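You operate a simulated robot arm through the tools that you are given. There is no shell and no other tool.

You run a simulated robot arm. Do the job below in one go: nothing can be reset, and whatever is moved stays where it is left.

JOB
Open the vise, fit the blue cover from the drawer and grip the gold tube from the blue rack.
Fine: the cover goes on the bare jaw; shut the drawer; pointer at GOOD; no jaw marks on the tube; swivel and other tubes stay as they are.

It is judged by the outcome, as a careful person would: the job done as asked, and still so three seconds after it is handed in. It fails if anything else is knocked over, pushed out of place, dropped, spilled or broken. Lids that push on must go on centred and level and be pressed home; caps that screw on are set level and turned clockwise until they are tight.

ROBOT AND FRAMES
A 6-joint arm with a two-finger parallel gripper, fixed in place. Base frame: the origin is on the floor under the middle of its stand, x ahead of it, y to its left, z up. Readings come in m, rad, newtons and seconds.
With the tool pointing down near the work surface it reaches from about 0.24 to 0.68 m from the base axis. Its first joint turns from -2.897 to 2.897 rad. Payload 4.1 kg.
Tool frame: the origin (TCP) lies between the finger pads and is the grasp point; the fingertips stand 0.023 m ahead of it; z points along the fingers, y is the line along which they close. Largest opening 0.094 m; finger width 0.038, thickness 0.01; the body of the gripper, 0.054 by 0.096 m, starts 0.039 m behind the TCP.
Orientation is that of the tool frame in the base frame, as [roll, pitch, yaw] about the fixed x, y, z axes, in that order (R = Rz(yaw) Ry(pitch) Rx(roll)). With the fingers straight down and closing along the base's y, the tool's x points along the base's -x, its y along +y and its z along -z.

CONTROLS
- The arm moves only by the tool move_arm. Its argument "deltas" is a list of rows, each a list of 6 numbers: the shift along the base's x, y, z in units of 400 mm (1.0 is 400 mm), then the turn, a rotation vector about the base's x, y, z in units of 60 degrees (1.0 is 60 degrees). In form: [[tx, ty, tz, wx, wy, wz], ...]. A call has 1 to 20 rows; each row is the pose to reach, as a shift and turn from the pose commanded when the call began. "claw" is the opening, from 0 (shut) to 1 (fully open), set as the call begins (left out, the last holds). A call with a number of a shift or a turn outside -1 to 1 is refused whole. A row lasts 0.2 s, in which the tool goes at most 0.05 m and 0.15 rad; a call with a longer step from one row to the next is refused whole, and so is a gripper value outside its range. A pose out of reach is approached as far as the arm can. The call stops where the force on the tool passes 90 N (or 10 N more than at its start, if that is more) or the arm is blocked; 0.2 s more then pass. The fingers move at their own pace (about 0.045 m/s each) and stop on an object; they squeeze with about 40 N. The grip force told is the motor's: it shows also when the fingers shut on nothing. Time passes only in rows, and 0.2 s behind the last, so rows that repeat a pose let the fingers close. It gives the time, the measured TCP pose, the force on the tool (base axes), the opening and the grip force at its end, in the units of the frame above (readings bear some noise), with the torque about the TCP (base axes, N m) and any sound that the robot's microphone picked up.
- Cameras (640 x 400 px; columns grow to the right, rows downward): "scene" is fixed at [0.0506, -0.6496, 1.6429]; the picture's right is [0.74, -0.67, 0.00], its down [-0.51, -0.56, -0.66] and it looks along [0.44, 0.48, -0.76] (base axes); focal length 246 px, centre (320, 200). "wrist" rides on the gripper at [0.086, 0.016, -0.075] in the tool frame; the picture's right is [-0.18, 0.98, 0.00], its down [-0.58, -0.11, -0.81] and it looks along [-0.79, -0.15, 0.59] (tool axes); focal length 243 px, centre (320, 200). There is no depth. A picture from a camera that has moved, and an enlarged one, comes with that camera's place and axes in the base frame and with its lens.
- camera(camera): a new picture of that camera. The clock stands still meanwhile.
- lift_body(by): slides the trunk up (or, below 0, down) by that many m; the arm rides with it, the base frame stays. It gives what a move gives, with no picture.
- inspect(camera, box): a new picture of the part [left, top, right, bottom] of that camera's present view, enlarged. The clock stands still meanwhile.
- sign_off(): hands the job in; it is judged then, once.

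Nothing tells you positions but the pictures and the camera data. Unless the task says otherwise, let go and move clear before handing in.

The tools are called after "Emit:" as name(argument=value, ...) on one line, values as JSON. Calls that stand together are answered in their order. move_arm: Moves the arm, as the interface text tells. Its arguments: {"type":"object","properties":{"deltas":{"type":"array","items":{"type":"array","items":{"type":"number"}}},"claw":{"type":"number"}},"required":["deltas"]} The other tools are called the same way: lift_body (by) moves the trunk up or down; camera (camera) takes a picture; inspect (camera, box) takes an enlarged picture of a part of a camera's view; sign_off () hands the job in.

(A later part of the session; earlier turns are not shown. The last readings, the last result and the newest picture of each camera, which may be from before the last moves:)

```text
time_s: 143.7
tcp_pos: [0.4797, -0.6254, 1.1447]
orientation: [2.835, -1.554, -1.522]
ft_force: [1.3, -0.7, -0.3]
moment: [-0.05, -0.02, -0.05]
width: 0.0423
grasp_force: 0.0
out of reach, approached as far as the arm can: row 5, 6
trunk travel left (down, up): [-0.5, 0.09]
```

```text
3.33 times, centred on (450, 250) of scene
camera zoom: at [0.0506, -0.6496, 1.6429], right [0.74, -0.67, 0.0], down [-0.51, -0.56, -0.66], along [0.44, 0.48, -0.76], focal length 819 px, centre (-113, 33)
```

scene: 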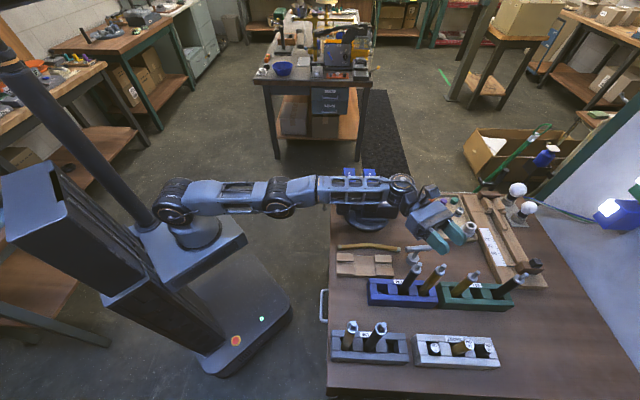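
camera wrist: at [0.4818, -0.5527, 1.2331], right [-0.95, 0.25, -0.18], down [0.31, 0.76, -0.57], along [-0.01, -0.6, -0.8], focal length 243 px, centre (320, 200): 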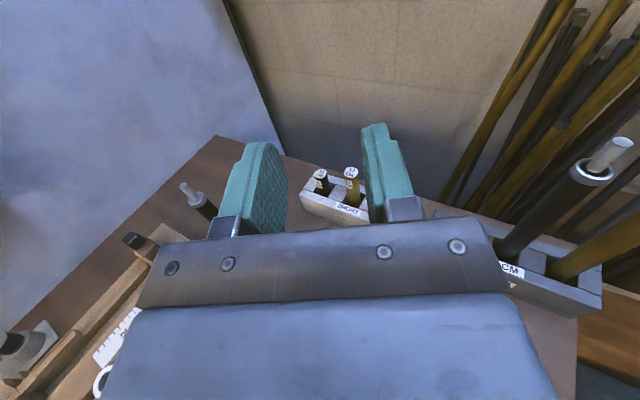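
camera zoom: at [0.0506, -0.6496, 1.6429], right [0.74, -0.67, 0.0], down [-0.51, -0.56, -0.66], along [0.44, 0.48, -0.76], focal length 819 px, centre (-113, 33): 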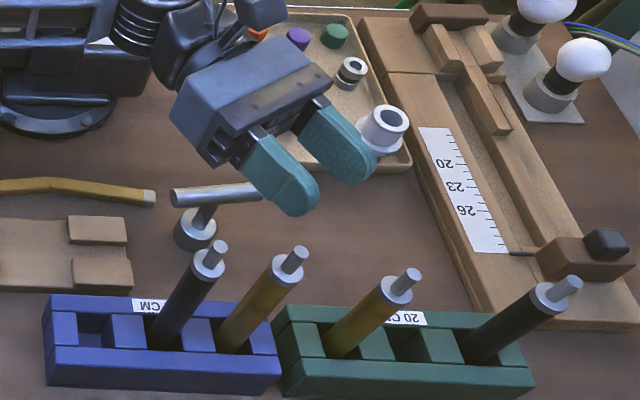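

The arm is fully stretched, about 2 cm short at this angle. I'll measure the tubes precisely before choosing a slightly different angle.

Emit:
inspect(camera="scene", box=[400, 250, 460, 300])

Emit:
inspect(camera="scene", box=[425, 255, 485, 305])

```text
8.00 times, centred on (430, 275) of scene
camera zoom: at [0.0506, -0.6496, 1.6429], right [0.74, -0.67, 0.0], down [-0.51, -0.56, -0.66], along [0.44, 0.48, -0.76], focal length 1966 px, centre (-560, -400)
```

zoom: 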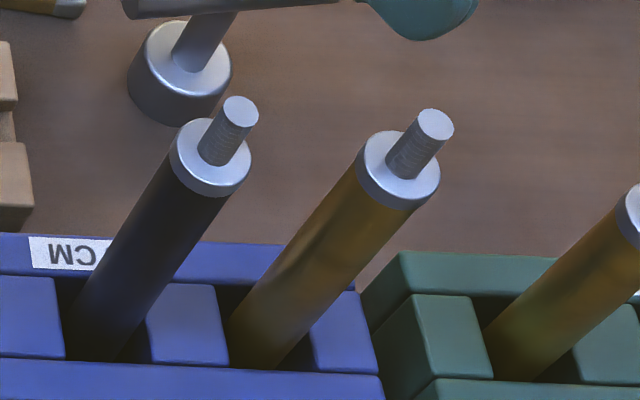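

```text
8.00 times, centred on (455, 280) of scene
camera zoom: at [0.0506, -0.6496, 1.6429], right [0.74, -0.67, 0.0], down [-0.51, -0.56, -0.66], along [0.44, 0.48, -0.76], focal length 1966 px, centre (-760, -440)
```

zoom: 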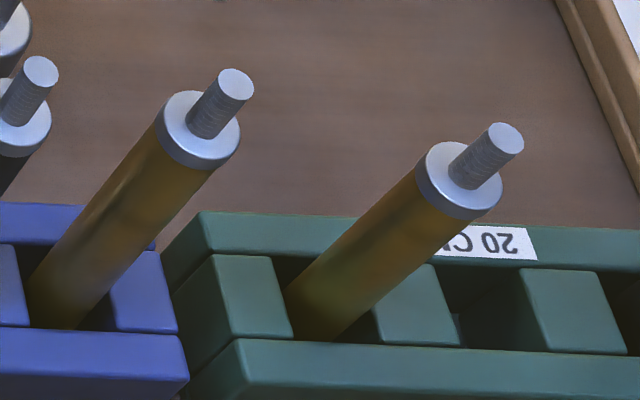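

The tubes are about 25 mm thick with 29 mm rings, bigger than I had assumed. The vise gap of 18 mm is therefore tight for the grooves, so I'll go back and open it about 6 mm more first.

Emit:
move_arm(deltas=[[-0.005, 0.1, 0.005, 0, 0, 0.09], [-0.01, 0.2, 0.01, 0, 0, 0.18], [-0.015, 0.3, 0.01, 0, 0, 0.27], [-0.02, 0.4, 0.01, 0, 0, 0.36], [-0.03, 0.5, 0.01, 0, 0, 0.45], [-0.04, 0.6, 0.01, 0, 0, 0.54], [-0.05, 0.7, 0.01, 0, 0, 0.63], [-0.06, 0.8, 0.01, 0, 0, 0.72], [-0.07, 0.9, 0.01, 0, 0, 0.82], [-0.08, 1.0, 0.01, 0, 0, 0.92]], claw=0)

Emit:
inspect(camera="scene", box=[300, 130, 420, 220])

```text
time_s: 145.9
tcp_pos: [0.4431, -0.2237, 1.1523]
orientation: [-3.055, -1.561, -0.956]
ft_force: [0.1, 0.1, 0.7]
moment: [-0.01, -0.01, -0.03]
width: 0.0002
grasp_force: 39.9
out of reach, approached as far as the arm can: row 1
trunk travel left (down, up): [-0.5, 0.09]
```

```text
4.44 times, centred on (360, 175) of scene
camera zoom: at [0.0506, -0.6496, 1.6429], right [0.74, -0.67, 0.0], down [-0.51, -0.56, -0.66], along [0.44, 0.48, -0.76], focal length 1092 px, centre (142, 311)
```

zoom: 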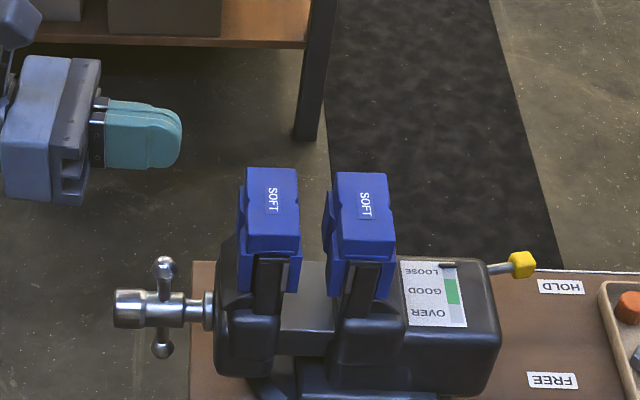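

Emit:
move_arm(deltas=[[0.0336, 0.0371, 0, 0, 0, 0.04], [0.067, 0.0758, 0, 0, 0, 0.08], [0.067, 0.0758, -0.1, 0, 0, 0.08], [0.067, 0.0758, -0.2, 0, 0, 0.08], [0.067, 0.0758, -0.3, 0, 0, 0.08], [0.067, 0.0758, -0.4, 0, 0, 0.08], [0.067, 0.0758, -0.5, 0, 0, 0.08], [0.067, 0.0758, -0.593, 0, 0, 0.08], [0.067, 0.0758, -0.593, 0, 0, 0.08]])

Emit:
camera(camera="wrist")

Emit:
inspect(camera="scene", box=[300, 160, 380, 220])

```text
time_s: 147.9
tcp_pos: [0.4736, -0.1913, 0.9133]
orientation: [-3.093, -1.561, -0.834]
ft_force: [-0.4, 0.2, 0.4]
moment: [0.0, 0.02, 0.02]
width: 0.0001
grasp_force: 39.6
trunk travel left (down, up): [-0.5, 0.09]
```

```text
taken
camera wrist: at [0.4094, -0.1529, 1.0021], right [-0.69, -0.7, -0.18], down [-0.5, 0.65, -0.57], along [0.52, -0.31, -0.8], focal length 243 px, centre (320, 200)
```

wrist: 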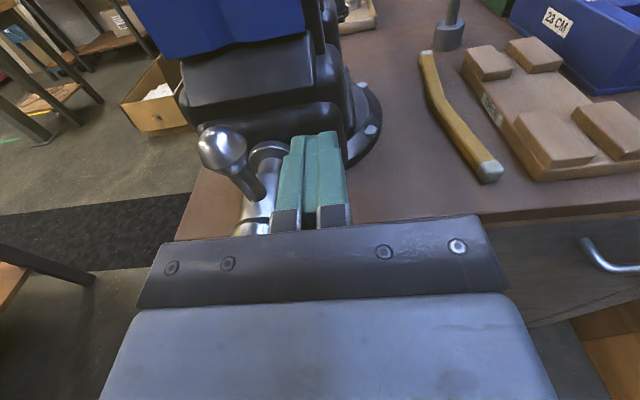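

```text
6.67 times, centred on (340, 190) of scene
camera zoom: at [0.0506, -0.6496, 1.6429], right [0.74, -0.67, 0.0], down [-0.51, -0.56, -0.66], along [0.44, 0.48, -0.76], focal length 1639 px, centre (187, 267)
```

zoom: 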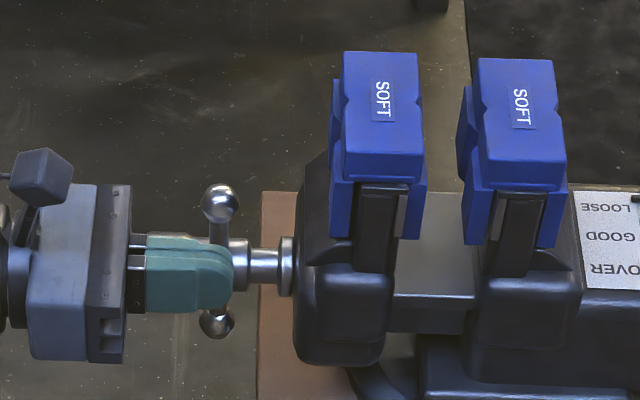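

Emit:
move_arm(deltas=[[0.0209, 0.0251, 0.0068, 0, 0, 0], [0.0328, 0.037, 0.008, 0, 0, 0], [0.0447, 0.049, 0.0093, 0, 0, 0], [0.049, 0.0557, 0.0125, 0, 0, 0], [0.0534, 0.0622, 0.0158, 0, 0, 0], [0.0583, 0.0697, 0.0168, 0, 0, 0], [0.0636, 0.0771, 0.0178, 0, 0, 0], [0.0704, 0.0863, 0.0178, 0, 0, 0], [0.0773, 0.0953, 0.0173, 0, 0, 0], [0.084, 0.1045, 0.013, 0, 0, 0], [0.091, 0.1137, 0.0085, 0, 0, 0]])

Emit:
inspect(camera="scene", box=[300, 160, 380, 220])

```text
time_s: 150.3
tcp_pos: [0.5087, -0.1476, 0.9173]
orientation: [-3.102, -1.562, -0.823]
ft_force: [-1.3, -0.5, 1.4]
moment: [0.01, 0.01, 0.0]
width: 0.0001
grasp_force: 39.8
trunk travel left (down, up): [-0.5, 0.09]
```

```text
6.67 times, centred on (340, 190) of scene
camera zoom: at [0.0506, -0.6496, 1.6429], right [0.74, -0.67, 0.0], down [-0.51, -0.56, -0.66], along [0.44, 0.48, -0.76], focal length 1639 px, centre (187, 267)
```

zoom: 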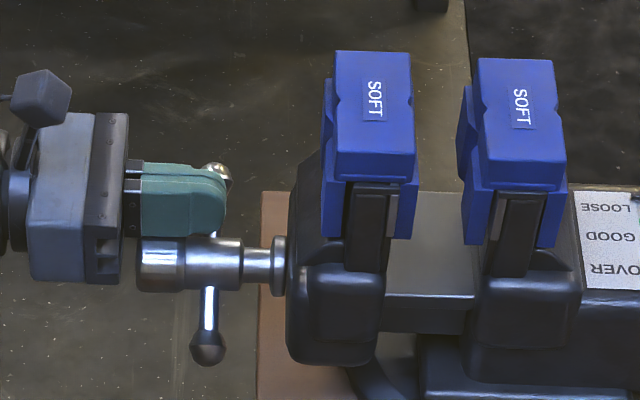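

The gap is now about 23 mm, which leaves the tube comfortable play in the grooves. I'll lift the peg clear and go for the gold tube again at a slightly different angle.

Emit:
move_arm(deltas=[[0, 0, 0.1, 0, 0, 0], [0, 0, 0.2, 0, 0, 0], [0, 0, 0.3, 0, 0, 0], [0, 0, 0.4, 0, 0, 0], [0, 0, 0.5, 0, 0, 0], [-0.02, -0.05, 0.55, 0, 0, 0]], claw=0.42)

Emit:
inspect(camera="scene", box=[310, 150, 400, 220])

```text
time_s: 151.7
tcp_pos: [0.5007, -0.1672, 1.1379]
orientation: [3.118, -1.561, -0.759]
ft_force: [-1.0, 0.9, -0.3]
moment: [0.02, -0.01, 0.03]
width: 0.0395
grasp_force: 0.1
trunk travel left (down, up): [-0.5, 0.09]
```

```text
5.71 times, centred on (355, 185) of scene
camera zoom: at [0.0506, -0.6496, 1.6429], right [0.74, -0.67, 0.0], down [-0.51, -0.56, -0.66], along [0.44, 0.48, -0.76], focal length 1404 px, centre (120, 286)
```

zoom: 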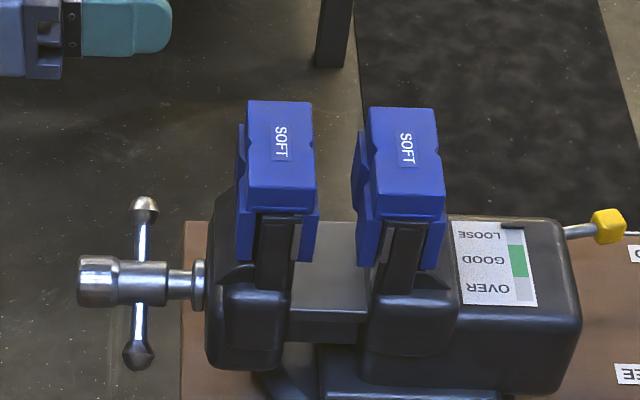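

Emit:
move_arm(deltas=[[-0.002, -0.1169, 0, 0, 0, -0.087], [-0.004, -0.2338, 0, 0, 0, -0.174], [-0.006, -0.3507, 0, 0, 0, -0.261], [-0.008, -0.4676, 0, 0, 0, -0.348], [-0.01, -0.5845, 0, 0, 0, -0.435], [-0.012, -0.68, 0, 0, 0, -0.522], [-0.014, -0.77, 0, 0, 0, -0.609], [-0.016, -0.86, 0, 0, 0, -0.696]])

Emit:
camera(camera="wrist")

Emit:
inspect(camera="scene", box=[370, 190, 490, 310])

```text
time_s: 153.5
tcp_pos: [0.4952, -0.5128, 1.1382]
orientation: [-3.133, -1.56, -1.523]
ft_force: [-1.3, 0.1, 0.1]
moment: [0.0, -0.01, 0.0]
width: 0.0394
grasp_force: 0.0
trunk travel left (down, up): [-0.5, 0.09]
```

```text
taken
camera wrist: at [0.4739, -0.4423, 1.2262], right [-0.98, -0.05, -0.18], down [0.06, 0.82, -0.57], along [0.18, -0.57, -0.8], focal length 243 px, centre (320, 200)
```

wrist: 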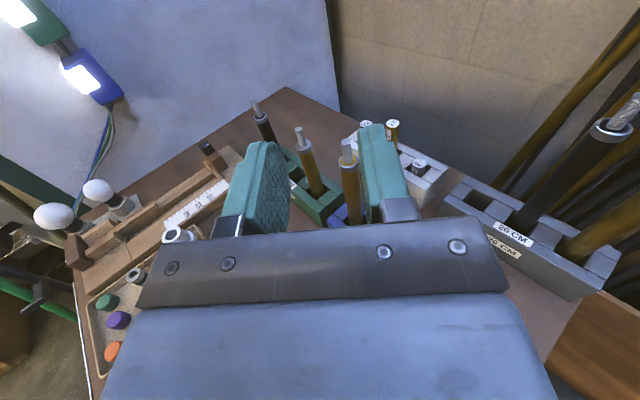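

```text
3.33 times, centred on (430, 250) of scene
camera zoom: at [0.0506, -0.6496, 1.6429], right [0.74, -0.67, 0.0], down [-0.51, -0.56, -0.66], along [0.44, 0.48, -0.76], focal length 819 px, centre (-47, 33)
```

zoom: 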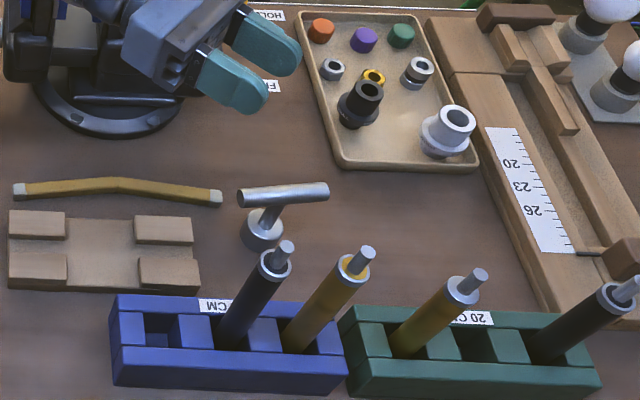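

Emit:
move_arm(deltas=[[-0.002, -0.1, 0, 0, 0, -0.06], [-0.004, -0.2, 0, 0, 0, -0.12], [-0.006, -0.305, 0, 0, 0, -0.174], [-0.006, -0.305, 0, 0, 0, -0.174]])

Emit:
camera(camera="wrist")

Emit:
inspect(camera="scene", box=[390, 190, 490, 290])

```text
time_s: 154.5
tcp_pos: [0.4918, -0.6321, 1.1364]
orientation: [3.085, -1.558, -1.635]
ft_force: [-0.5, -0.3, -0.3]
moment: [-0.04, 0.02, -0.03]
width: 0.0394
grasp_force: 0.1
trunk travel left (down, up): [-0.5, 0.09]
```

```text
taken
camera wrist: at [0.4854, -0.5604, 1.2252], right [-0.98, 0.12, -0.18], down [0.21, 0.79, -0.57], along [0.08, -0.6, -0.8], focal length 243 px, centre (320, 200)
```

wrist: 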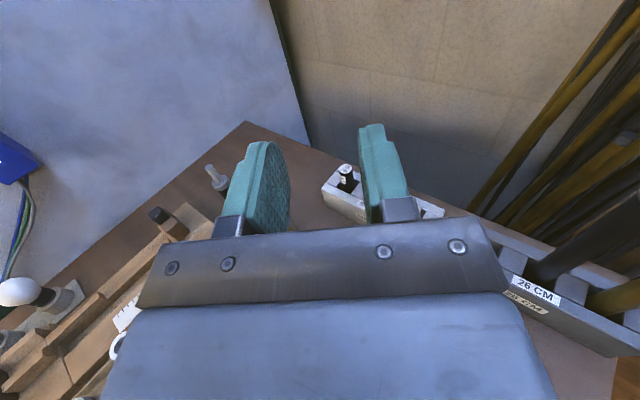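

```text
4.00 times, centred on (440, 240) of scene
camera zoom: at [0.0506, -0.6496, 1.6429], right [0.74, -0.67, 0.0], down [-0.51, -0.56, -0.66], along [0.44, 0.48, -0.76], focal length 983 px, centre (-160, 40)
```

zoom: 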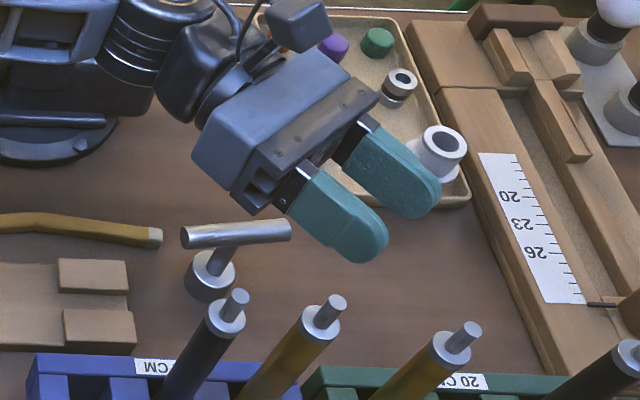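

The arm reaches this pose. Its calibration checks out: the fingertip appears exactly where I predicted. I'll fine-tune the angle and position so the body stays well clear of the dark tube.

Emit:
move_arm(deltas=[[0.002, -0.002, 0, 0, 0, -0.018], [0.0045, -0.0045, 0, 0, 0, -0.035], [0.0045, -0.0045, 0, 0, 0, -0.035]])

Emit:
inspect(camera="scene", box=[400, 210, 470, 280])

Emit:
inspect(camera="wrist", box=[200, 100, 440, 240])

```text
time_s: 155.3
tcp_pos: [0.4916, -0.6312, 1.1376]
orientation: [3.12, -1.56, -1.709]
ft_force: [0.1, 0.4, 0.5]
moment: [-0.03, 0.0, -0.03]
width: 0.0395
grasp_force: 0.0
out of reach, approached as far as the arm can: row 2
trunk travel left (down, up): [-0.5, 0.09]
```

```text
5.71 times, centred on (435, 245) of scene
camera zoom: at [0.0506, -0.6496, 1.6429], right [0.74, -0.67, 0.0], down [-0.51, -0.56, -0.66], along [0.44, 0.48, -0.76], focal length 1404 px, centre (-337, -57)
```

zoom: 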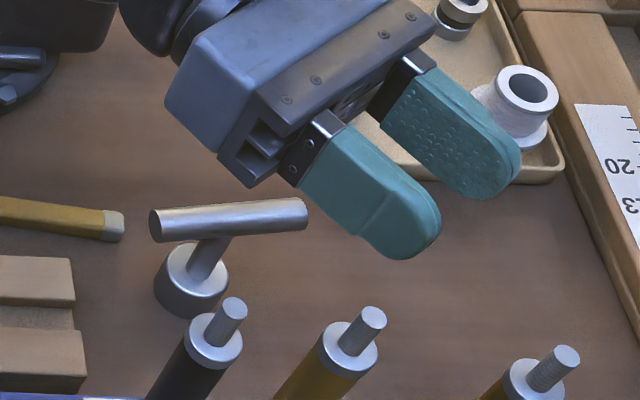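

```text
2.67 times, centred on (320, 170) of wrist
camera zoom: at [0.4871, -0.5593, 1.2258], right [-0.97, 0.16, -0.18], down [0.24, 0.78, -0.57], along [0.05, -0.6, -0.8], focal length 647 px, centre (320, 280)
```

zoom: 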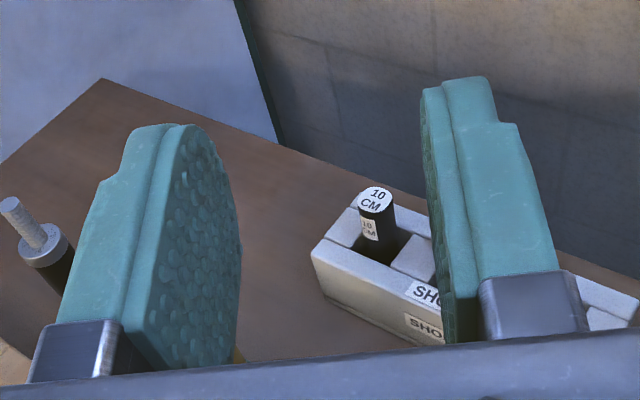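

I'll come down slightly so the arm isn't quite at full stretch, and settle the last couple of millimetres.

Emit:
move_arm(deltas=[[0, 0, -0.06, 0, 0, 0], [0, 0, -0.12, 0, 0, 0], [0.005, -0.007, -0.12, 0, 0, 0], [0.005, -0.007, -0.12, 0, 0, 0]])

Emit:
inspect(camera="scene", box=[410, 225, 460, 275])

Emit:
inspect(camera="wrist", box=[200, 100, 440, 240])

```text
time_s: 156.3
tcp_pos: [0.4939, -0.6347, 1.0912]
orientation: [-3.1, -1.559, -1.769]
ft_force: [0.0, -0.1, -0.3]
moment: [0.03, 0.02, -0.02]
width: 0.0393
grasp_force: 0.1
out of reach, approached as far as the arm can: row 1, 3, 4
trunk travel left (down, up): [-0.5, 0.09]
```

```text
8.00 times, centred on (435, 250) of scene
camera zoom: at [0.0506, -0.6496, 1.6429], right [0.74, -0.67, 0.0], down [-0.51, -0.56, -0.66], along [0.44, 0.48, -0.76], focal length 1966 px, centre (-600, -200)
```

zoom: 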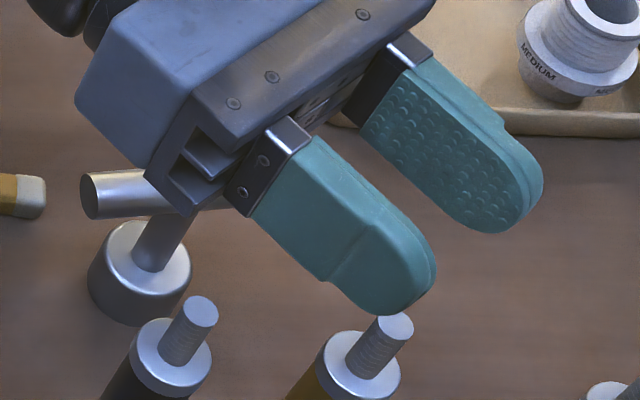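

```text
2.67 times, centred on (320, 170) of wrist
camera zoom: at [0.4897, -0.5611, 1.1795], right [-0.97, 0.16, -0.18], down [0.24, 0.78, -0.57], along [0.05, -0.6, -0.8], focal length 647 px, centre (320, 280)
```

zoom: 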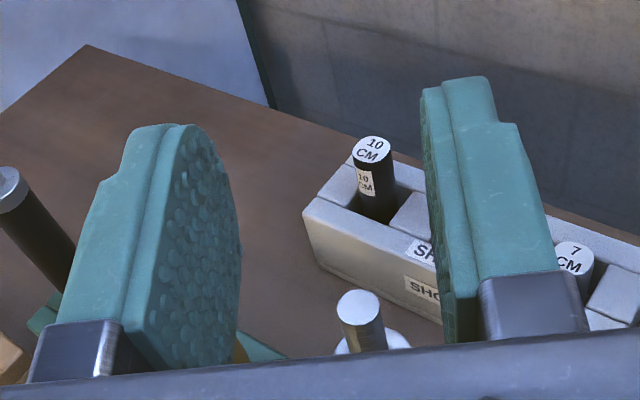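

The thread tip appears within a millimetre of the prediction, centred between the open fingers, and the dark tube clears the gripper body. I'll lower straight down using the trunk.

Emit:
lift_body(by=-0.06)

Emit:
inspect(camera="scene", box=[405, 230, 465, 290])

Emit:
inspect(camera="wrist", box=[200, 100, 440, 240])

```text
time_s: 157.3
tcp_pos: [0.4949, -0.6346, 1.0296]
orientation: [-3.101, -1.56, -1.771]
ft_force: [0.1, -0.4, 0.2]
moment: [0.03, -0.01, -0.01]
width: 0.0394
grasp_force: 0.1
trunk travel left (down, up): [-0.44, 0.15]
```

```text
6.67 times, centred on (435, 260) of scene
camera zoom: at [0.0506, -0.6496, 1.6429], right [0.74, -0.67, 0.0], down [-0.51, -0.56, -0.66], along [0.44, 0.48, -0.76], focal length 1639 px, centre (-447, -200)
```

zoom: 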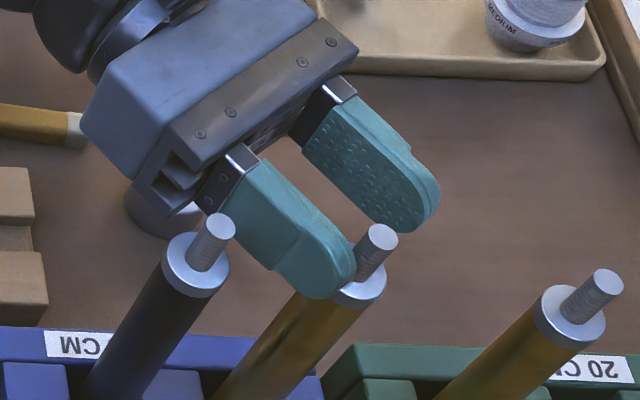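

```text
2.67 times, centred on (320, 170) of wrist
camera zoom: at [0.4898, -0.5612, 1.1193], right [-0.97, 0.16, -0.18], down [0.24, 0.78, -0.57], along [0.05, -0.6, -0.8], focal length 647 px, centre (320, 280)
```

zoom: 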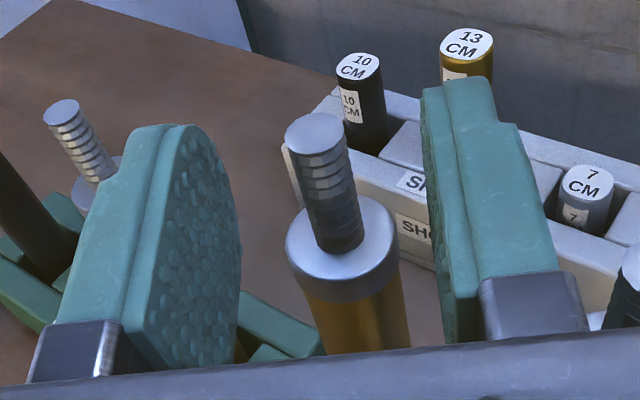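

Clear view: the ring is centred between the pads. I'll continue down.

Emit:
lift_body(by=-0.03)

Emit:
inspect(camera="scene", box=[405, 240, 455, 290])

```text
time_s: 158.1
tcp_pos: [0.4938, -0.6353, 1.001]
orientation: [-3.104, -1.558, -1.767]
ft_force: [0.5, 0.3, -0.1]
moment: [0.01, 0.0, 0.0]
width: 0.0396
grasp_force: 0.0
trunk travel left (down, up): [-0.41, 0.18]
```

```text
8.00 times, centred on (430, 265) of scene
camera zoom: at [0.0506, -0.6496, 1.6429], right [0.74, -0.67, 0.0], down [-0.51, -0.56, -0.66], along [0.44, 0.48, -0.76], focal length 1966 px, centre (-560, -320)
```

zoom: 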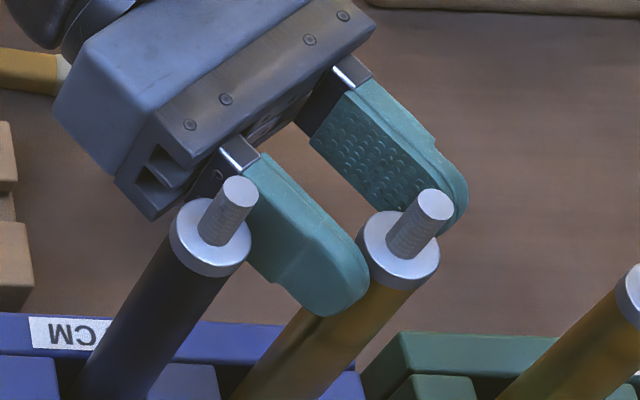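

Emit:
lift_body(by=-0.022)

Emit:
inspect(camera="wrist", box=[200, 100, 440, 240])

```text
time_s: 158.8
tcp_pos: [0.4944, -0.6344, 0.9795]
orientation: [-3.105, -1.561, -1.768]
ft_force: [-0.3, -0.3, 0.5]
moment: [-0.01, -0.01, 0.0]
width: 0.0396
grasp_force: 0.1
trunk travel left (down, up): [-0.388, 0.202]
```

```text
2.67 times, centred on (320, 170) of wrist
camera zoom: at [0.4898, -0.5612, 1.0672], right [-0.97, 0.16, -0.18], down [0.24, 0.78, -0.57], along [0.05, -0.6, -0.8], focal length 647 px, centre (320, 280)
```

zoom: 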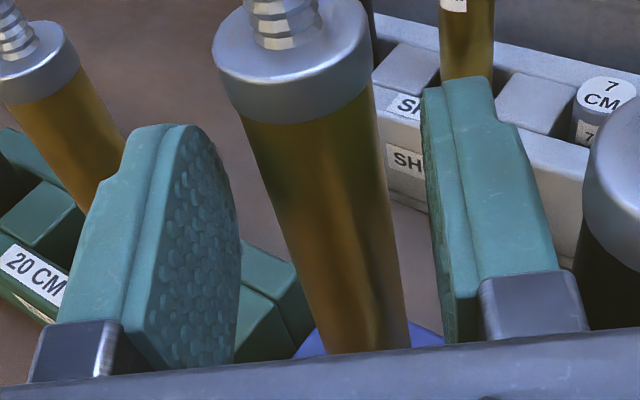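

The tube's body lies between the pads, below its ring. I'll close on it.

Emit:
move_arm(deltas=[[0, 0, 0, 0, 0, 0], [0, 0, 0, 0, 0, 0], [0, 0, 0, 0, 0, 0], [0, 0, 0, 0, 0, 0]], claw=0)

Emit:
inspect(camera="wrist", box=[200, 100, 440, 240])

Emit:
inspect(camera="scene", box=[405, 240, 455, 290])

```text
time_s: 159.8
tcp_pos: [0.4931, -0.6345, 0.9788]
orientation: [-3.12, -1.559, -1.752]
ft_force: [0.8, 0.8, 0.8]
moment: [0.05, 0.07, 0.01]
width: 0.0234
grasp_force: 40.4
trunk travel left (down, up): [-0.388, 0.202]
```

```text
2.67 times, centred on (320, 170) of wrist
camera zoom: at [0.4898, -0.5613, 1.0672], right [-0.97, 0.16, -0.18], down [0.24, 0.78, -0.57], along [0.05, -0.6, -0.8], focal length 647 px, centre (320, 280)
```

zoom: 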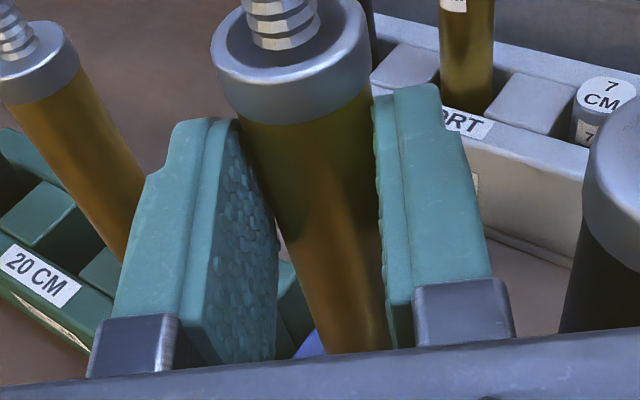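

```text
8.00 times, centred on (430, 265) of scene
camera zoom: at [0.0506, -0.6496, 1.6429], right [0.74, -0.67, 0.0], down [-0.51, -0.56, -0.66], along [0.44, 0.48, -0.76], focal length 1966 px, centre (-560, -320)
```

zoom: 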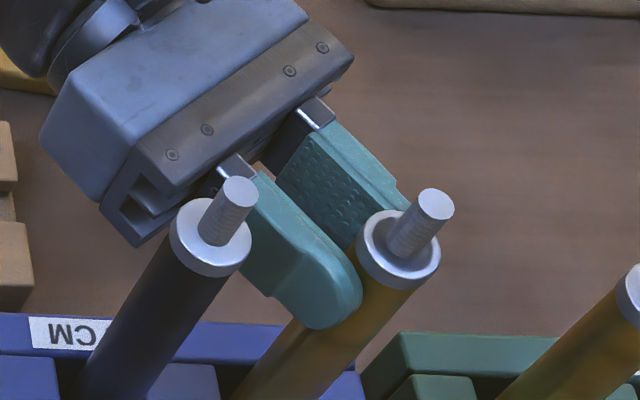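

The tube is held, 23.4 mm across. I'll lift it straight up with the trunk.

Emit:
lift_body(by=0.02)

Emit:
lift_body(by=0.16)

Emit:
camera(camera="scene")

Emit:
inspect(camera="scene", box=[390, 200, 490, 310])

Emit:
camera(camera="wrist")

```text
time_s: 160.4
tcp_pos: [0.4956, -0.6356, 0.9978]
orientation: [3.129, -1.558, -1.717]
ft_force: [-0.5, 0.0, -1.5]
moment: [0.0, -0.01, -0.01]
width: 0.0231
grasp_force: 39.8
trunk travel left (down, up): [-0.408, 0.182]
```

```text
time_s: 162.2
tcp_pos: [0.4951, -0.6353, 1.1584]
orientation: [3.137, -1.56, -1.725]
ft_force: [-0.7, -0.3, -0.8]
moment: [0.03, -0.01, 0.0]
width: 0.0232
grasp_force: 40.2
trunk travel left (down, up): [-0.568, 0.022]
```

```text
taken
```

scene: 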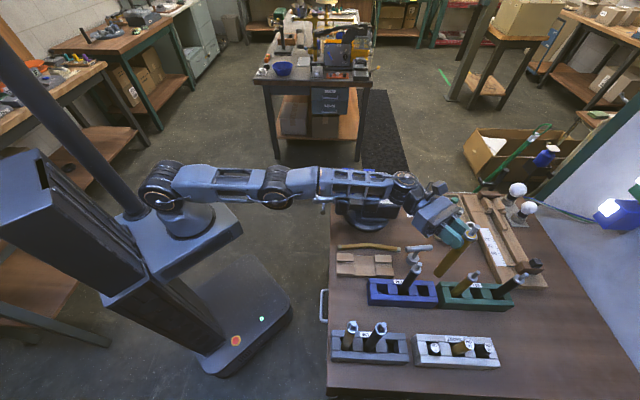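

```text
3.64 times, centred on (440, 255) of scene
camera zoom: at [0.0506, -0.6496, 1.6429], right [0.74, -0.67, 0.0], down [-0.51, -0.56, -0.66], along [0.44, 0.48, -0.76], focal length 894 px, centre (-116, 0)
```

zoom: 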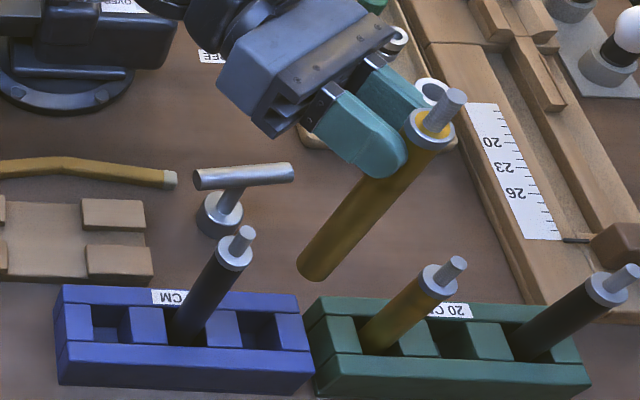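

```text
taken
camera wrist: at [0.49, -0.5615, 1.2469], right [-0.97, 0.16, -0.18], down [0.24, 0.79, -0.57], along [0.05, -0.6, -0.8], focal length 243 px, centre (320, 200)
```

wrist: 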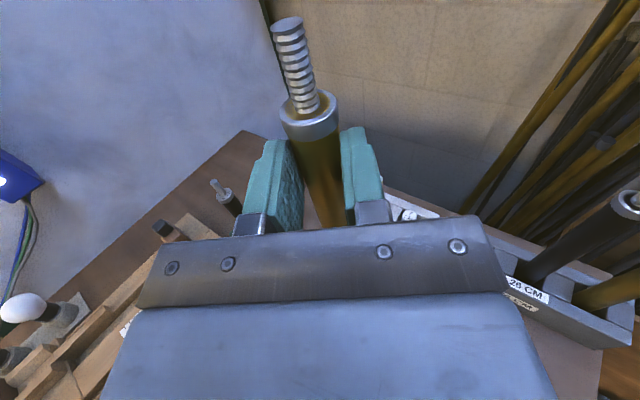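

The tube came out cleanly and hangs upright. I'll draw it back toward me, raise it a bit and carry it to the vise, staying above the covers.

Emit:
move_arm(deltas=[[0.0118, 0.074, 0.01, 0, 0, 0], [0.0235, 0.148, 0.03, 0, 0, 0], [0.0353, 0.222, 0.065, 0, 0, 0], [0.047, 0.296, 0.11, 0, 0, 0], [0.047, 0.296, 0.16, 0, 0, 0]])

Emit:
move_arm(deltas=[[0.02, 0.06, 0, 0, 0, 0.1], [0.04, 0.13, 0, 0, 0, 0.2], [0.06, 0.2, 0, 0, 0, 0.31], [0.08, 0.27, 0, 0, 0, 0.42], [0.1, 0.35, 0, 0, 0, 0.53], [0.12, 0.43, 0, 0, 0, 0.65], [0.14, 0.52, 0, 0, 0, 0.77], [0.16, 0.61, 0, 0, 0, 0.9]])

Emit:
camera(camera="scene")

Emit:
inspect(camera="scene", box=[330, 120, 430, 210])

Emit:
camera(camera="wrist")

```text
time_s: 163.4
tcp_pos: [0.553, -0.555, 1.2178]
orientation: [3.109, -1.56, -1.702]
ft_force: [0.0, -0.3, -1.2]
moment: [-0.01, 0.01, -0.06]
width: 0.0235
grasp_force: 39.9
out of reach, approached as far as the arm can: row 1, 2, 3, 4, 5
trunk travel left (down, up): [-0.568, 0.022]
```

```text
time_s: 165.2
tcp_pos: [0.7107, -0.4553, 1.234]
orientation: [-3.107, -1.559, -1.13]
ft_force: [0.4, 0.1, -1.1]
moment: [0.01, 0.0, -0.01]
width: 0.0233
grasp_force: 40.1
out of reach, approached as far as the arm can: row 1, 2, 3, 4, 5, 6, 7, 8
trunk travel left (down, up): [-0.568, 0.022]
```

```text
taken
```

scene: 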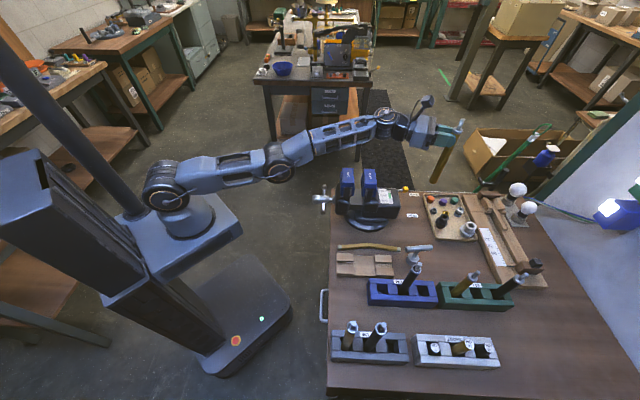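

```text
4.44 times, centred on (380, 165) of scene
camera zoom: at [0.0506, -0.6496, 1.6429], right [0.74, -0.67, 0.0], down [-0.51, -0.56, -0.66], along [0.44, 0.48, -0.76], focal length 1092 px, centre (53, 356)
```

zoom: 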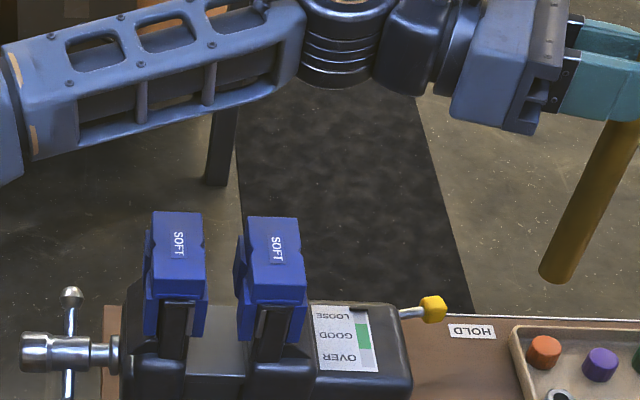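

```text
taken
camera wrist: at [0.6627, -0.3988, 1.3227], right [-0.87, -0.45, -0.18], down [-0.28, 0.77, -0.57], along [0.4, -0.45, -0.8], focal length 243 px, centre (320, 200)
```

wrist: 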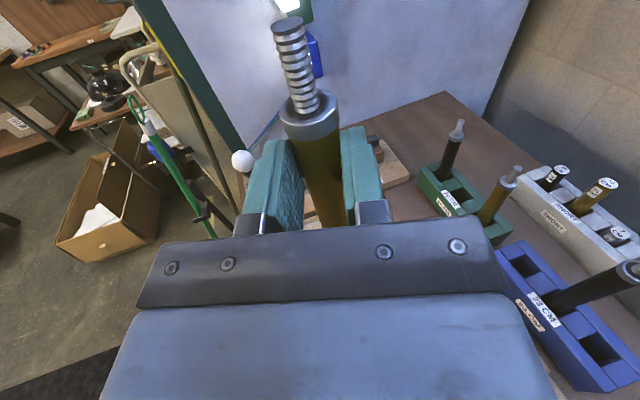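

The arm is stuck near its straight-elbow limit, but the tube is high and clear of everything. I'll pull straight inward toward the base to bend the elbow again.

Emit:
move_arm(deltas=[[-0.09, 0.041, 0, 0, 0, 0], [-0.18, 0.083, 0, 0, 0, 0], [-0.27, 0.124, 0, 0, 0, 0]])

```text
time_s: 166.1
tcp_pos: [0.709, -0.4568, 1.2414]
orientation: [3.096, -1.558, -1.052]
ft_force: [-0.6, -0.8, -1.1]
moment: [0.0, 0.01, -0.01]
width: 0.0229
grasp_force: 40.6
out of reach, approached as far as the arm can: row 1, 2, 3
trunk travel left (down, up): [-0.568, 0.022]
```

Emit:
inspect(camera="scene", box=[120, 80, 480, 240])

```text
1.78 times, centred on (300, 160) of scene
camera zoom: at [0.0506, -0.6496, 1.6429], right [0.74, -0.67, 0.0], down [-0.51, -0.56, -0.66], along [0.44, 0.48, -0.76], focal length 437 px, centre (356, 271)
```

zoom: 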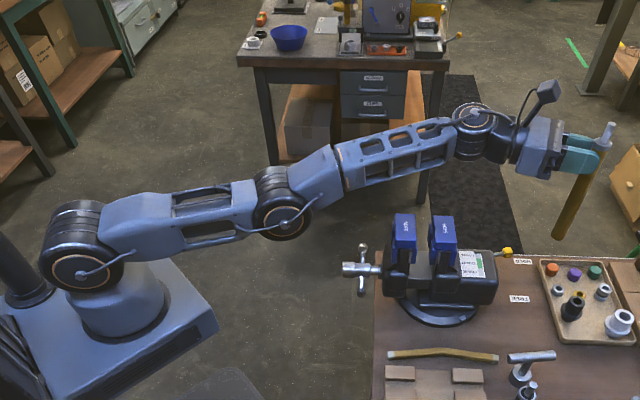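

The elbow has bent slightly the wrong way, past straight. I'll push gently outward to straighten it, then pull in again so it folds upward.

Emit:
move_arm(deltas=[[0.05, -0.023, 0, 0, 0, 0], [0.1, -0.046, 0, 0, 0, 0], [0.136, -0.0626, 0, 0, 0, 0], [0.136, -0.0626, 0, 0, 0, 0]])

Emit:
move_arm(deltas=[[-0.1, 0.046, 0, 0, 0, 0], [-0.2, 0.092, 0, 0, 0, 0]])

Emit:
inspect(camera="scene", box=[120, 80, 480, 240])

```text
time_s: 167.1
tcp_pos: [0.7114, -0.4573, 1.239]
orientation: [-3.118, -1.56, -1.118]
ft_force: [-0.4, -0.2, -2.2]
moment: [0.03, 0.0, 0.01]
width: 0.0233
grasp_force: 39.8
out of reach, approached as far as the arm can: row 1, 2, 3, 4
trunk travel left (down, up): [-0.568, 0.022]
```

```text
time_s: 167.7
tcp_pos: [0.7081, -0.4556, 1.2453]
orientation: [3.107, -1.56, -1.063]
ft_force: [-0.1, 0.6, -0.8]
moment: [0.02, 0.0, -0.02]
width: 0.023
grasp_force: 40.1
out of reach, approached as far as the arm can: row 1, 2
trunk travel left (down, up): [-0.568, 0.022]
```

```text
1.78 times, centred on (300, 160) of scene
camera zoom: at [0.0506, -0.6496, 1.6429], right [0.74, -0.67, 0.0], down [-0.51, -0.56, -0.66], along [0.44, 0.48, -0.76], focal length 437 px, centre (356, 271)
```

zoom: 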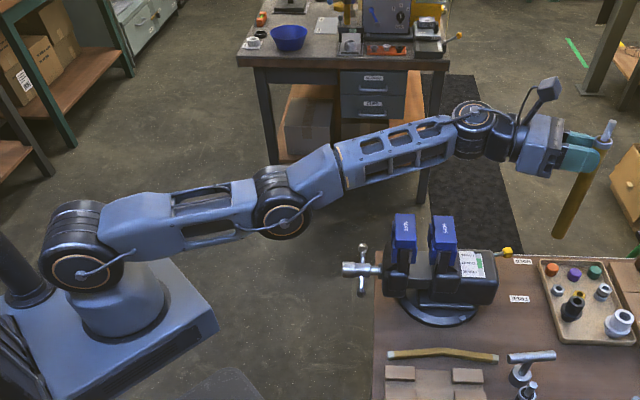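

The raising motion is what bent it the wrong way; moving downward should fold it correctly. There's free space below the tube here, so I'll go down first and then inward.

Emit:
move_arm(deltas=[[0, 0, -0.08, 0, 0, 0], [0, 0, -0.16, 0, 0, 0], [-0.02, 0.01, -0.24, 0, 0, 0], [-0.06, 0.03, -0.28, 0, 0, 0], [-0.12, 0.06, -0.3, 0, 0, 0]])

Emit:
inspect(camera="scene", box=[120, 80, 480, 240])

```text
time_s: 168.8
tcp_pos: [0.6663, -0.434, 1.1422]
orientation: [-0.842, -1.537, 2.886]
ft_force: [-7.7, 4.1, -21.9]
moment: [-0.83, -0.35, 0.22]
width: 0.0233
grasp_force: 39.5
out of reach, approached as far as the arm can: row 1, 2, 3, 4
trunk travel left (down, up): [-0.568, 0.022]
```

```text
1.78 times, centred on (300, 160) of scene
camera zoom: at [0.0506, -0.6496, 1.6429], right [0.74, -0.67, 0.0], down [-0.51, -0.56, -0.66], along [0.44, 0.48, -0.76], focal length 437 px, centre (356, 271)
```

zoom: 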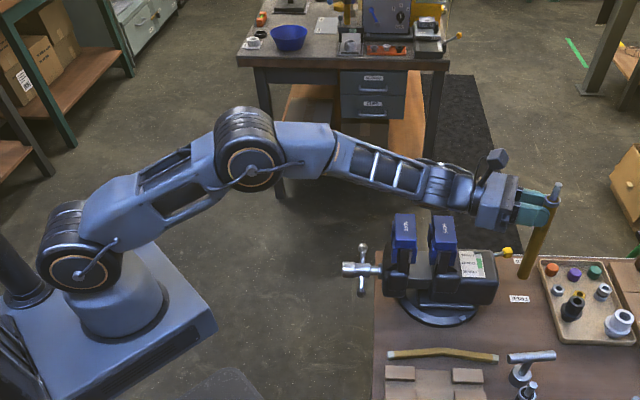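

The elbow is folded upward again. I'll hold still for a moment to see whether that force reading was just the motion.

Emit:
move_arm(deltas=[[0, 0, 0, 0, 0, 0], [0, 0, 0, 0, 0, 0], [0, 0, 0, 0, 0, 0]])

Emit:
inspect(camera="scene", box=[340, 140, 460, 240])

Emit:
camera(camera="wrist")

```text
time_s: 169.7
tcp_pos: [0.6628, -0.4349, 1.1237]
orientation: [-3.135, -1.558, -1.103]
ft_force: [0.5, -1.2, -2.4]
moment: [-0.01, 0.05, 0.01]
width: 0.023
grasp_force: 40.1
trunk travel left (down, up): [-0.568, 0.022]
```

```text
4.00 times, centred on (400, 190) of scene
camera zoom: at [0.0506, -0.6496, 1.6429], right [0.74, -0.67, 0.0], down [-0.51, -0.56, -0.66], along [0.44, 0.48, -0.76], focal length 983 px, centre (0, 240)
```

zoom: 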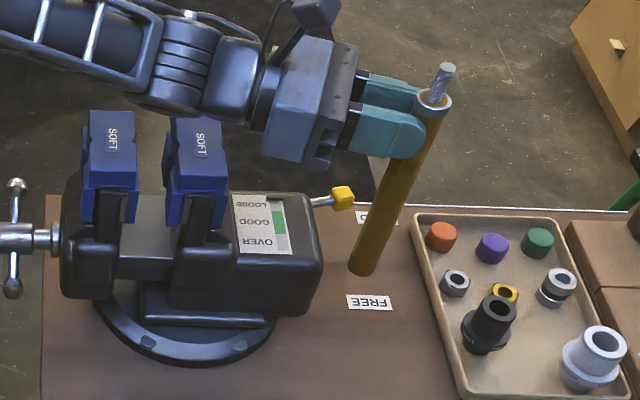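

```text
taken
camera wrist: at [0.6142, -0.3778, 1.2125], right [-0.88, -0.45, -0.18], down [-0.27, 0.77, -0.57], along [0.4, -0.45, -0.8], focal length 243 px, centre (320, 200)
```

wrist: 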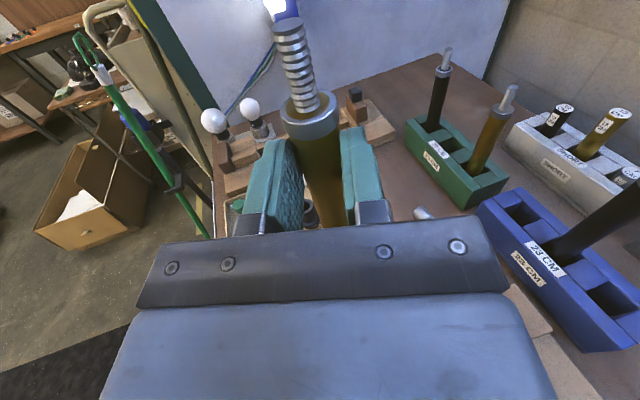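

The tube is steady. I'll raise it above the cover tops and swing it over the vise.

Emit:
move_arm(deltas=[[0, 0, 0.08, 0, 0, 0], [0, 0, 0.16, 0, 0, 0], [0, 0, 0.25, 0, 0, 0]])

Emit:
move_arm(deltas=[[-0.038, 0.094, 0, 0, 0, 0.06], [-0.076, 0.189, 0, 0, 0, 0.12], [-0.115, 0.283, 0, 0, 0, 0.18], [-0.153, 0.378, 0, 0, 0, 0.24], [-0.191, 0.472, 0, 0, 0, 0.297], [-0.191, 0.472, 0, 0, 0, 0.297]])

Emit:
inspect(camera="scene", box=[320, 120, 440, 220])

Emit:
camera(camera="wrist")

```text
time_s: 170.4
tcp_pos: [0.6611, -0.4325, 1.2243]
orientation: [-3.077, -1.559, -1.161]
ft_force: [-0.1, -0.3, -1.7]
moment: [0.02, 0.04, 0.0]
width: 0.023
grasp_force: 40.1
trunk travel left (down, up): [-0.568, 0.022]
```

```text
time_s: 171.8
tcp_pos: [0.5832, -0.2452, 1.2243]
orientation: [-3.112, -1.561, -0.812]
ft_force: [0.4, -0.4, -1.2]
moment: [0.02, 0.02, -0.02]
width: 0.0231
grasp_force: 40.0
trunk travel left (down, up): [-0.568, 0.022]
```

```text
4.00 times, centred on (380, 170) of scene
camera zoom: at [0.0506, -0.6496, 1.6429], right [0.74, -0.67, 0.0], down [-0.51, -0.56, -0.66], along [0.44, 0.48, -0.76], focal length 983 px, centre (80, 320)
```

zoom: 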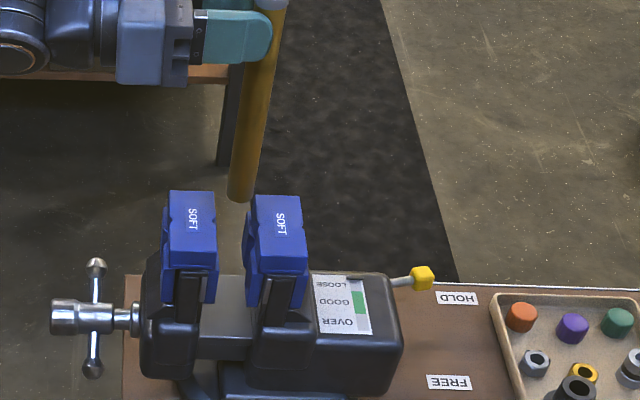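

```text
taken
camera wrist: at [0.5198, -0.2058, 1.3132], right [-0.7, -0.69, -0.18], down [-0.5, 0.65, -0.57], along [0.52, -0.31, -0.8], focal length 243 px, centre (320, 200)
```

wrist: 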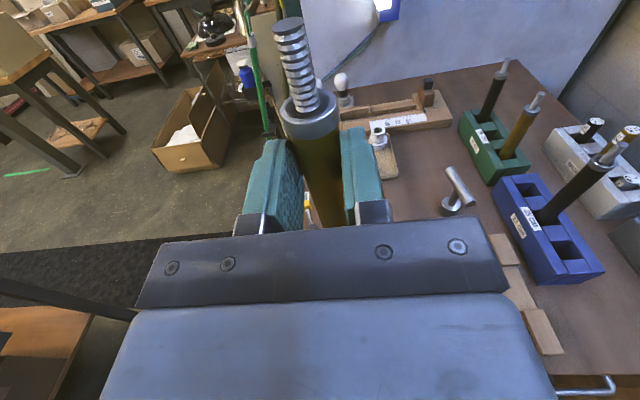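

Emit:
inspect(camera="scene", box=[345, 160, 395, 200])

Emit:
inspect(camera="wrist", box=[240, 100, 400, 240])

```text
10.00 times, centred on (370, 180) of scene
camera zoom: at [0.0506, -0.6496, 1.6429], right [0.74, -0.67, 0.0], down [-0.51, -0.56, -0.66], along [0.44, 0.48, -0.76], focal length 2458 px, centre (-180, 400)
```

zoom: 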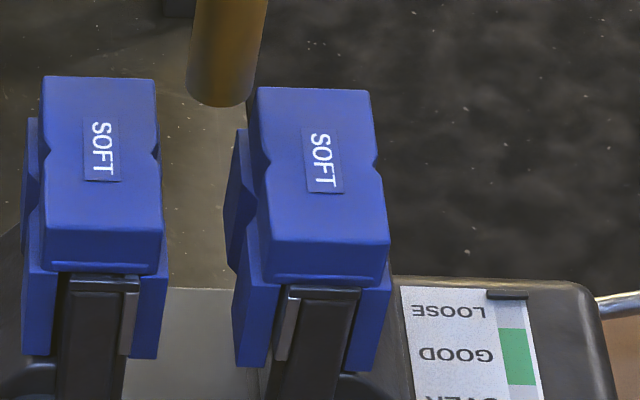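

```text
2.86 times, centred on (320, 170) of wrist
camera zoom: at [0.5198, -0.2058, 1.3132], right [-0.7, -0.69, -0.18], down [-0.5, 0.65, -0.57], along [0.52, -0.31, -0.8], focal length 693 px, centre (320, 286)
```

zoom: 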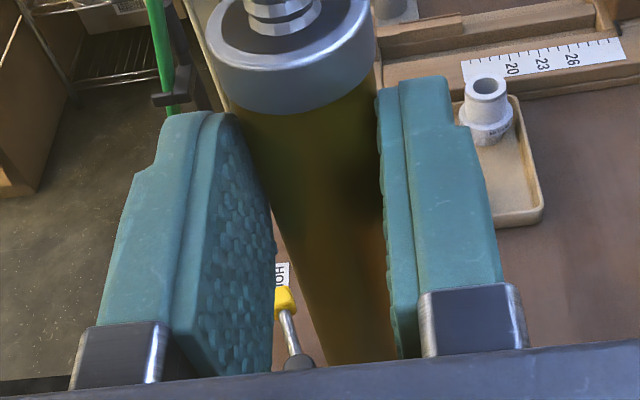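

The tube is centred over the gap between the covers, which measures about 30 mm. I'll favour the fixed cover slightly and lower the tube between them, watching the alignment.

Emit:
move_arm(deltas=[[0.0035, -0.0035, -0.04, 0, 0, 0], [0.0071, -0.0071, -0.08, 0, 0, 0], [0.0071, -0.0071, -0.13, 0, 0, 0]])

Emit:
inspect(camera="scene", box=[345, 150, 395, 200])

```text
time_s: 172.7
tcp_pos: [0.588, -0.2468, 1.1712]
orientation: [-3.122, -1.559, -0.805]
ft_force: [0.5, -0.2, -2.4]
moment: [0.01, 0.04, 0.0]
width: 0.0228
grasp_force: 39.6
trunk travel left (down, up): [-0.568, 0.022]
```

```text
8.00 times, centred on (370, 175) of scene
camera zoom: at [0.0506, -0.6496, 1.6429], right [0.74, -0.67, 0.0], down [-0.51, -0.56, -0.66], along [0.44, 0.48, -0.76], focal length 1966 px, centre (-80, 400)
```

zoom: 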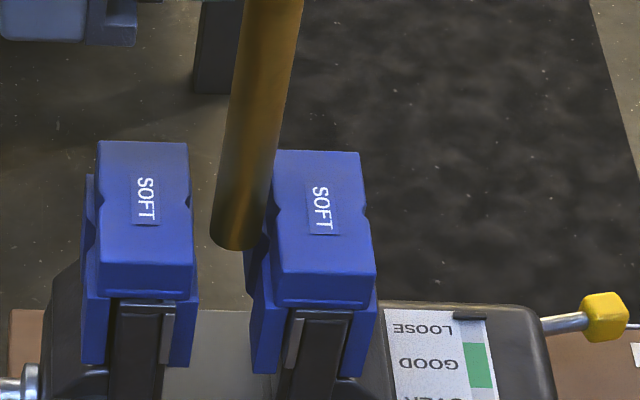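

Emit:
move_arm(deltas=[[0, 0, -0.04, 0, 0, 0], [0, 0, -0.08, 0, 0, 0], [0, 0, -0.12, 0, 0, 0]])

Emit:
inspect(camera="scene", box=[345, 150, 395, 200])

Emit:
inspect(camera="wrist", box=[220, 60, 420, 240])

```text
time_s: 173.4
tcp_pos: [0.5882, -0.2479, 1.1239]
orientation: [-3.124, -1.558, -0.8]
ft_force: [-0.2, -1.5, -2.1]
moment: [0.01, 0.03, 0.03]
width: 0.0231
grasp_force: 40.0
trunk travel left (down, up): [-0.568, 0.022]
```

```text
8.00 times, centred on (370, 175) of scene
camera zoom: at [0.0506, -0.6496, 1.6429], right [0.74, -0.67, 0.0], down [-0.51, -0.56, -0.66], along [0.44, 0.48, -0.76], focal length 1966 px, centre (-80, 400)
```

zoom: 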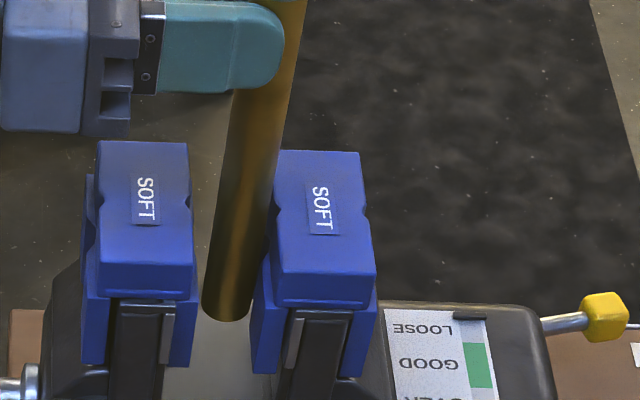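

```text
2.22 times, centred on (320, 150) of wrist
camera zoom: at [0.5245, -0.2096, 1.2126], right [-0.7, -0.69, -0.18], down [-0.5, 0.65, -0.57], along [0.52, -0.31, -0.8], focal length 539 px, centre (320, 311)
```

zoom: 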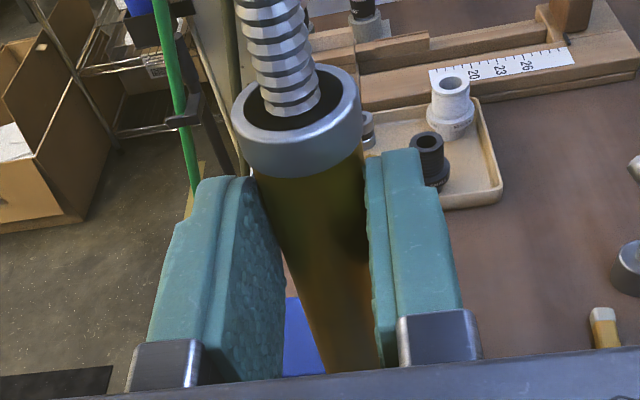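

Emit:
move_arm(deltas=[[0, 0, -0.03, 0, 0, 0], [0, 0, -0.06, 0, 0, 0], [0, 0, -0.085, 0, 0, 0], [0, 0, -0.1, 0, 0, 0]])

Emit:
inspect(camera="scene", box=[345, 150, 395, 200])

```text
time_s: 174.4
tcp_pos: [0.5862, -0.2469, 1.0849]
orientation: [-3.133, -1.56, -0.794]
ft_force: [0.7, 0.0, -0.8]
moment: [-0.04, 0.07, -0.05]
width: 0.0233
grasp_force: 40.1
trunk travel left (down, up): [-0.568, 0.022]
```

```text
8.00 times, centred on (370, 175) of scene
camera zoom: at [0.0506, -0.6496, 1.6429], right [0.74, -0.67, 0.0], down [-0.51, -0.56, -0.66], along [0.44, 0.48, -0.76], focal length 1966 px, centre (-80, 400)
```

zoom: 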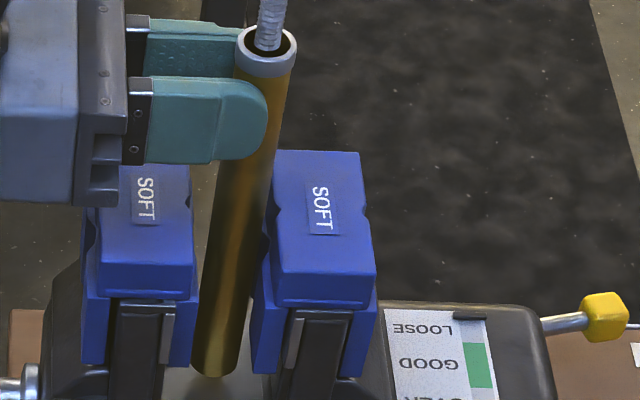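

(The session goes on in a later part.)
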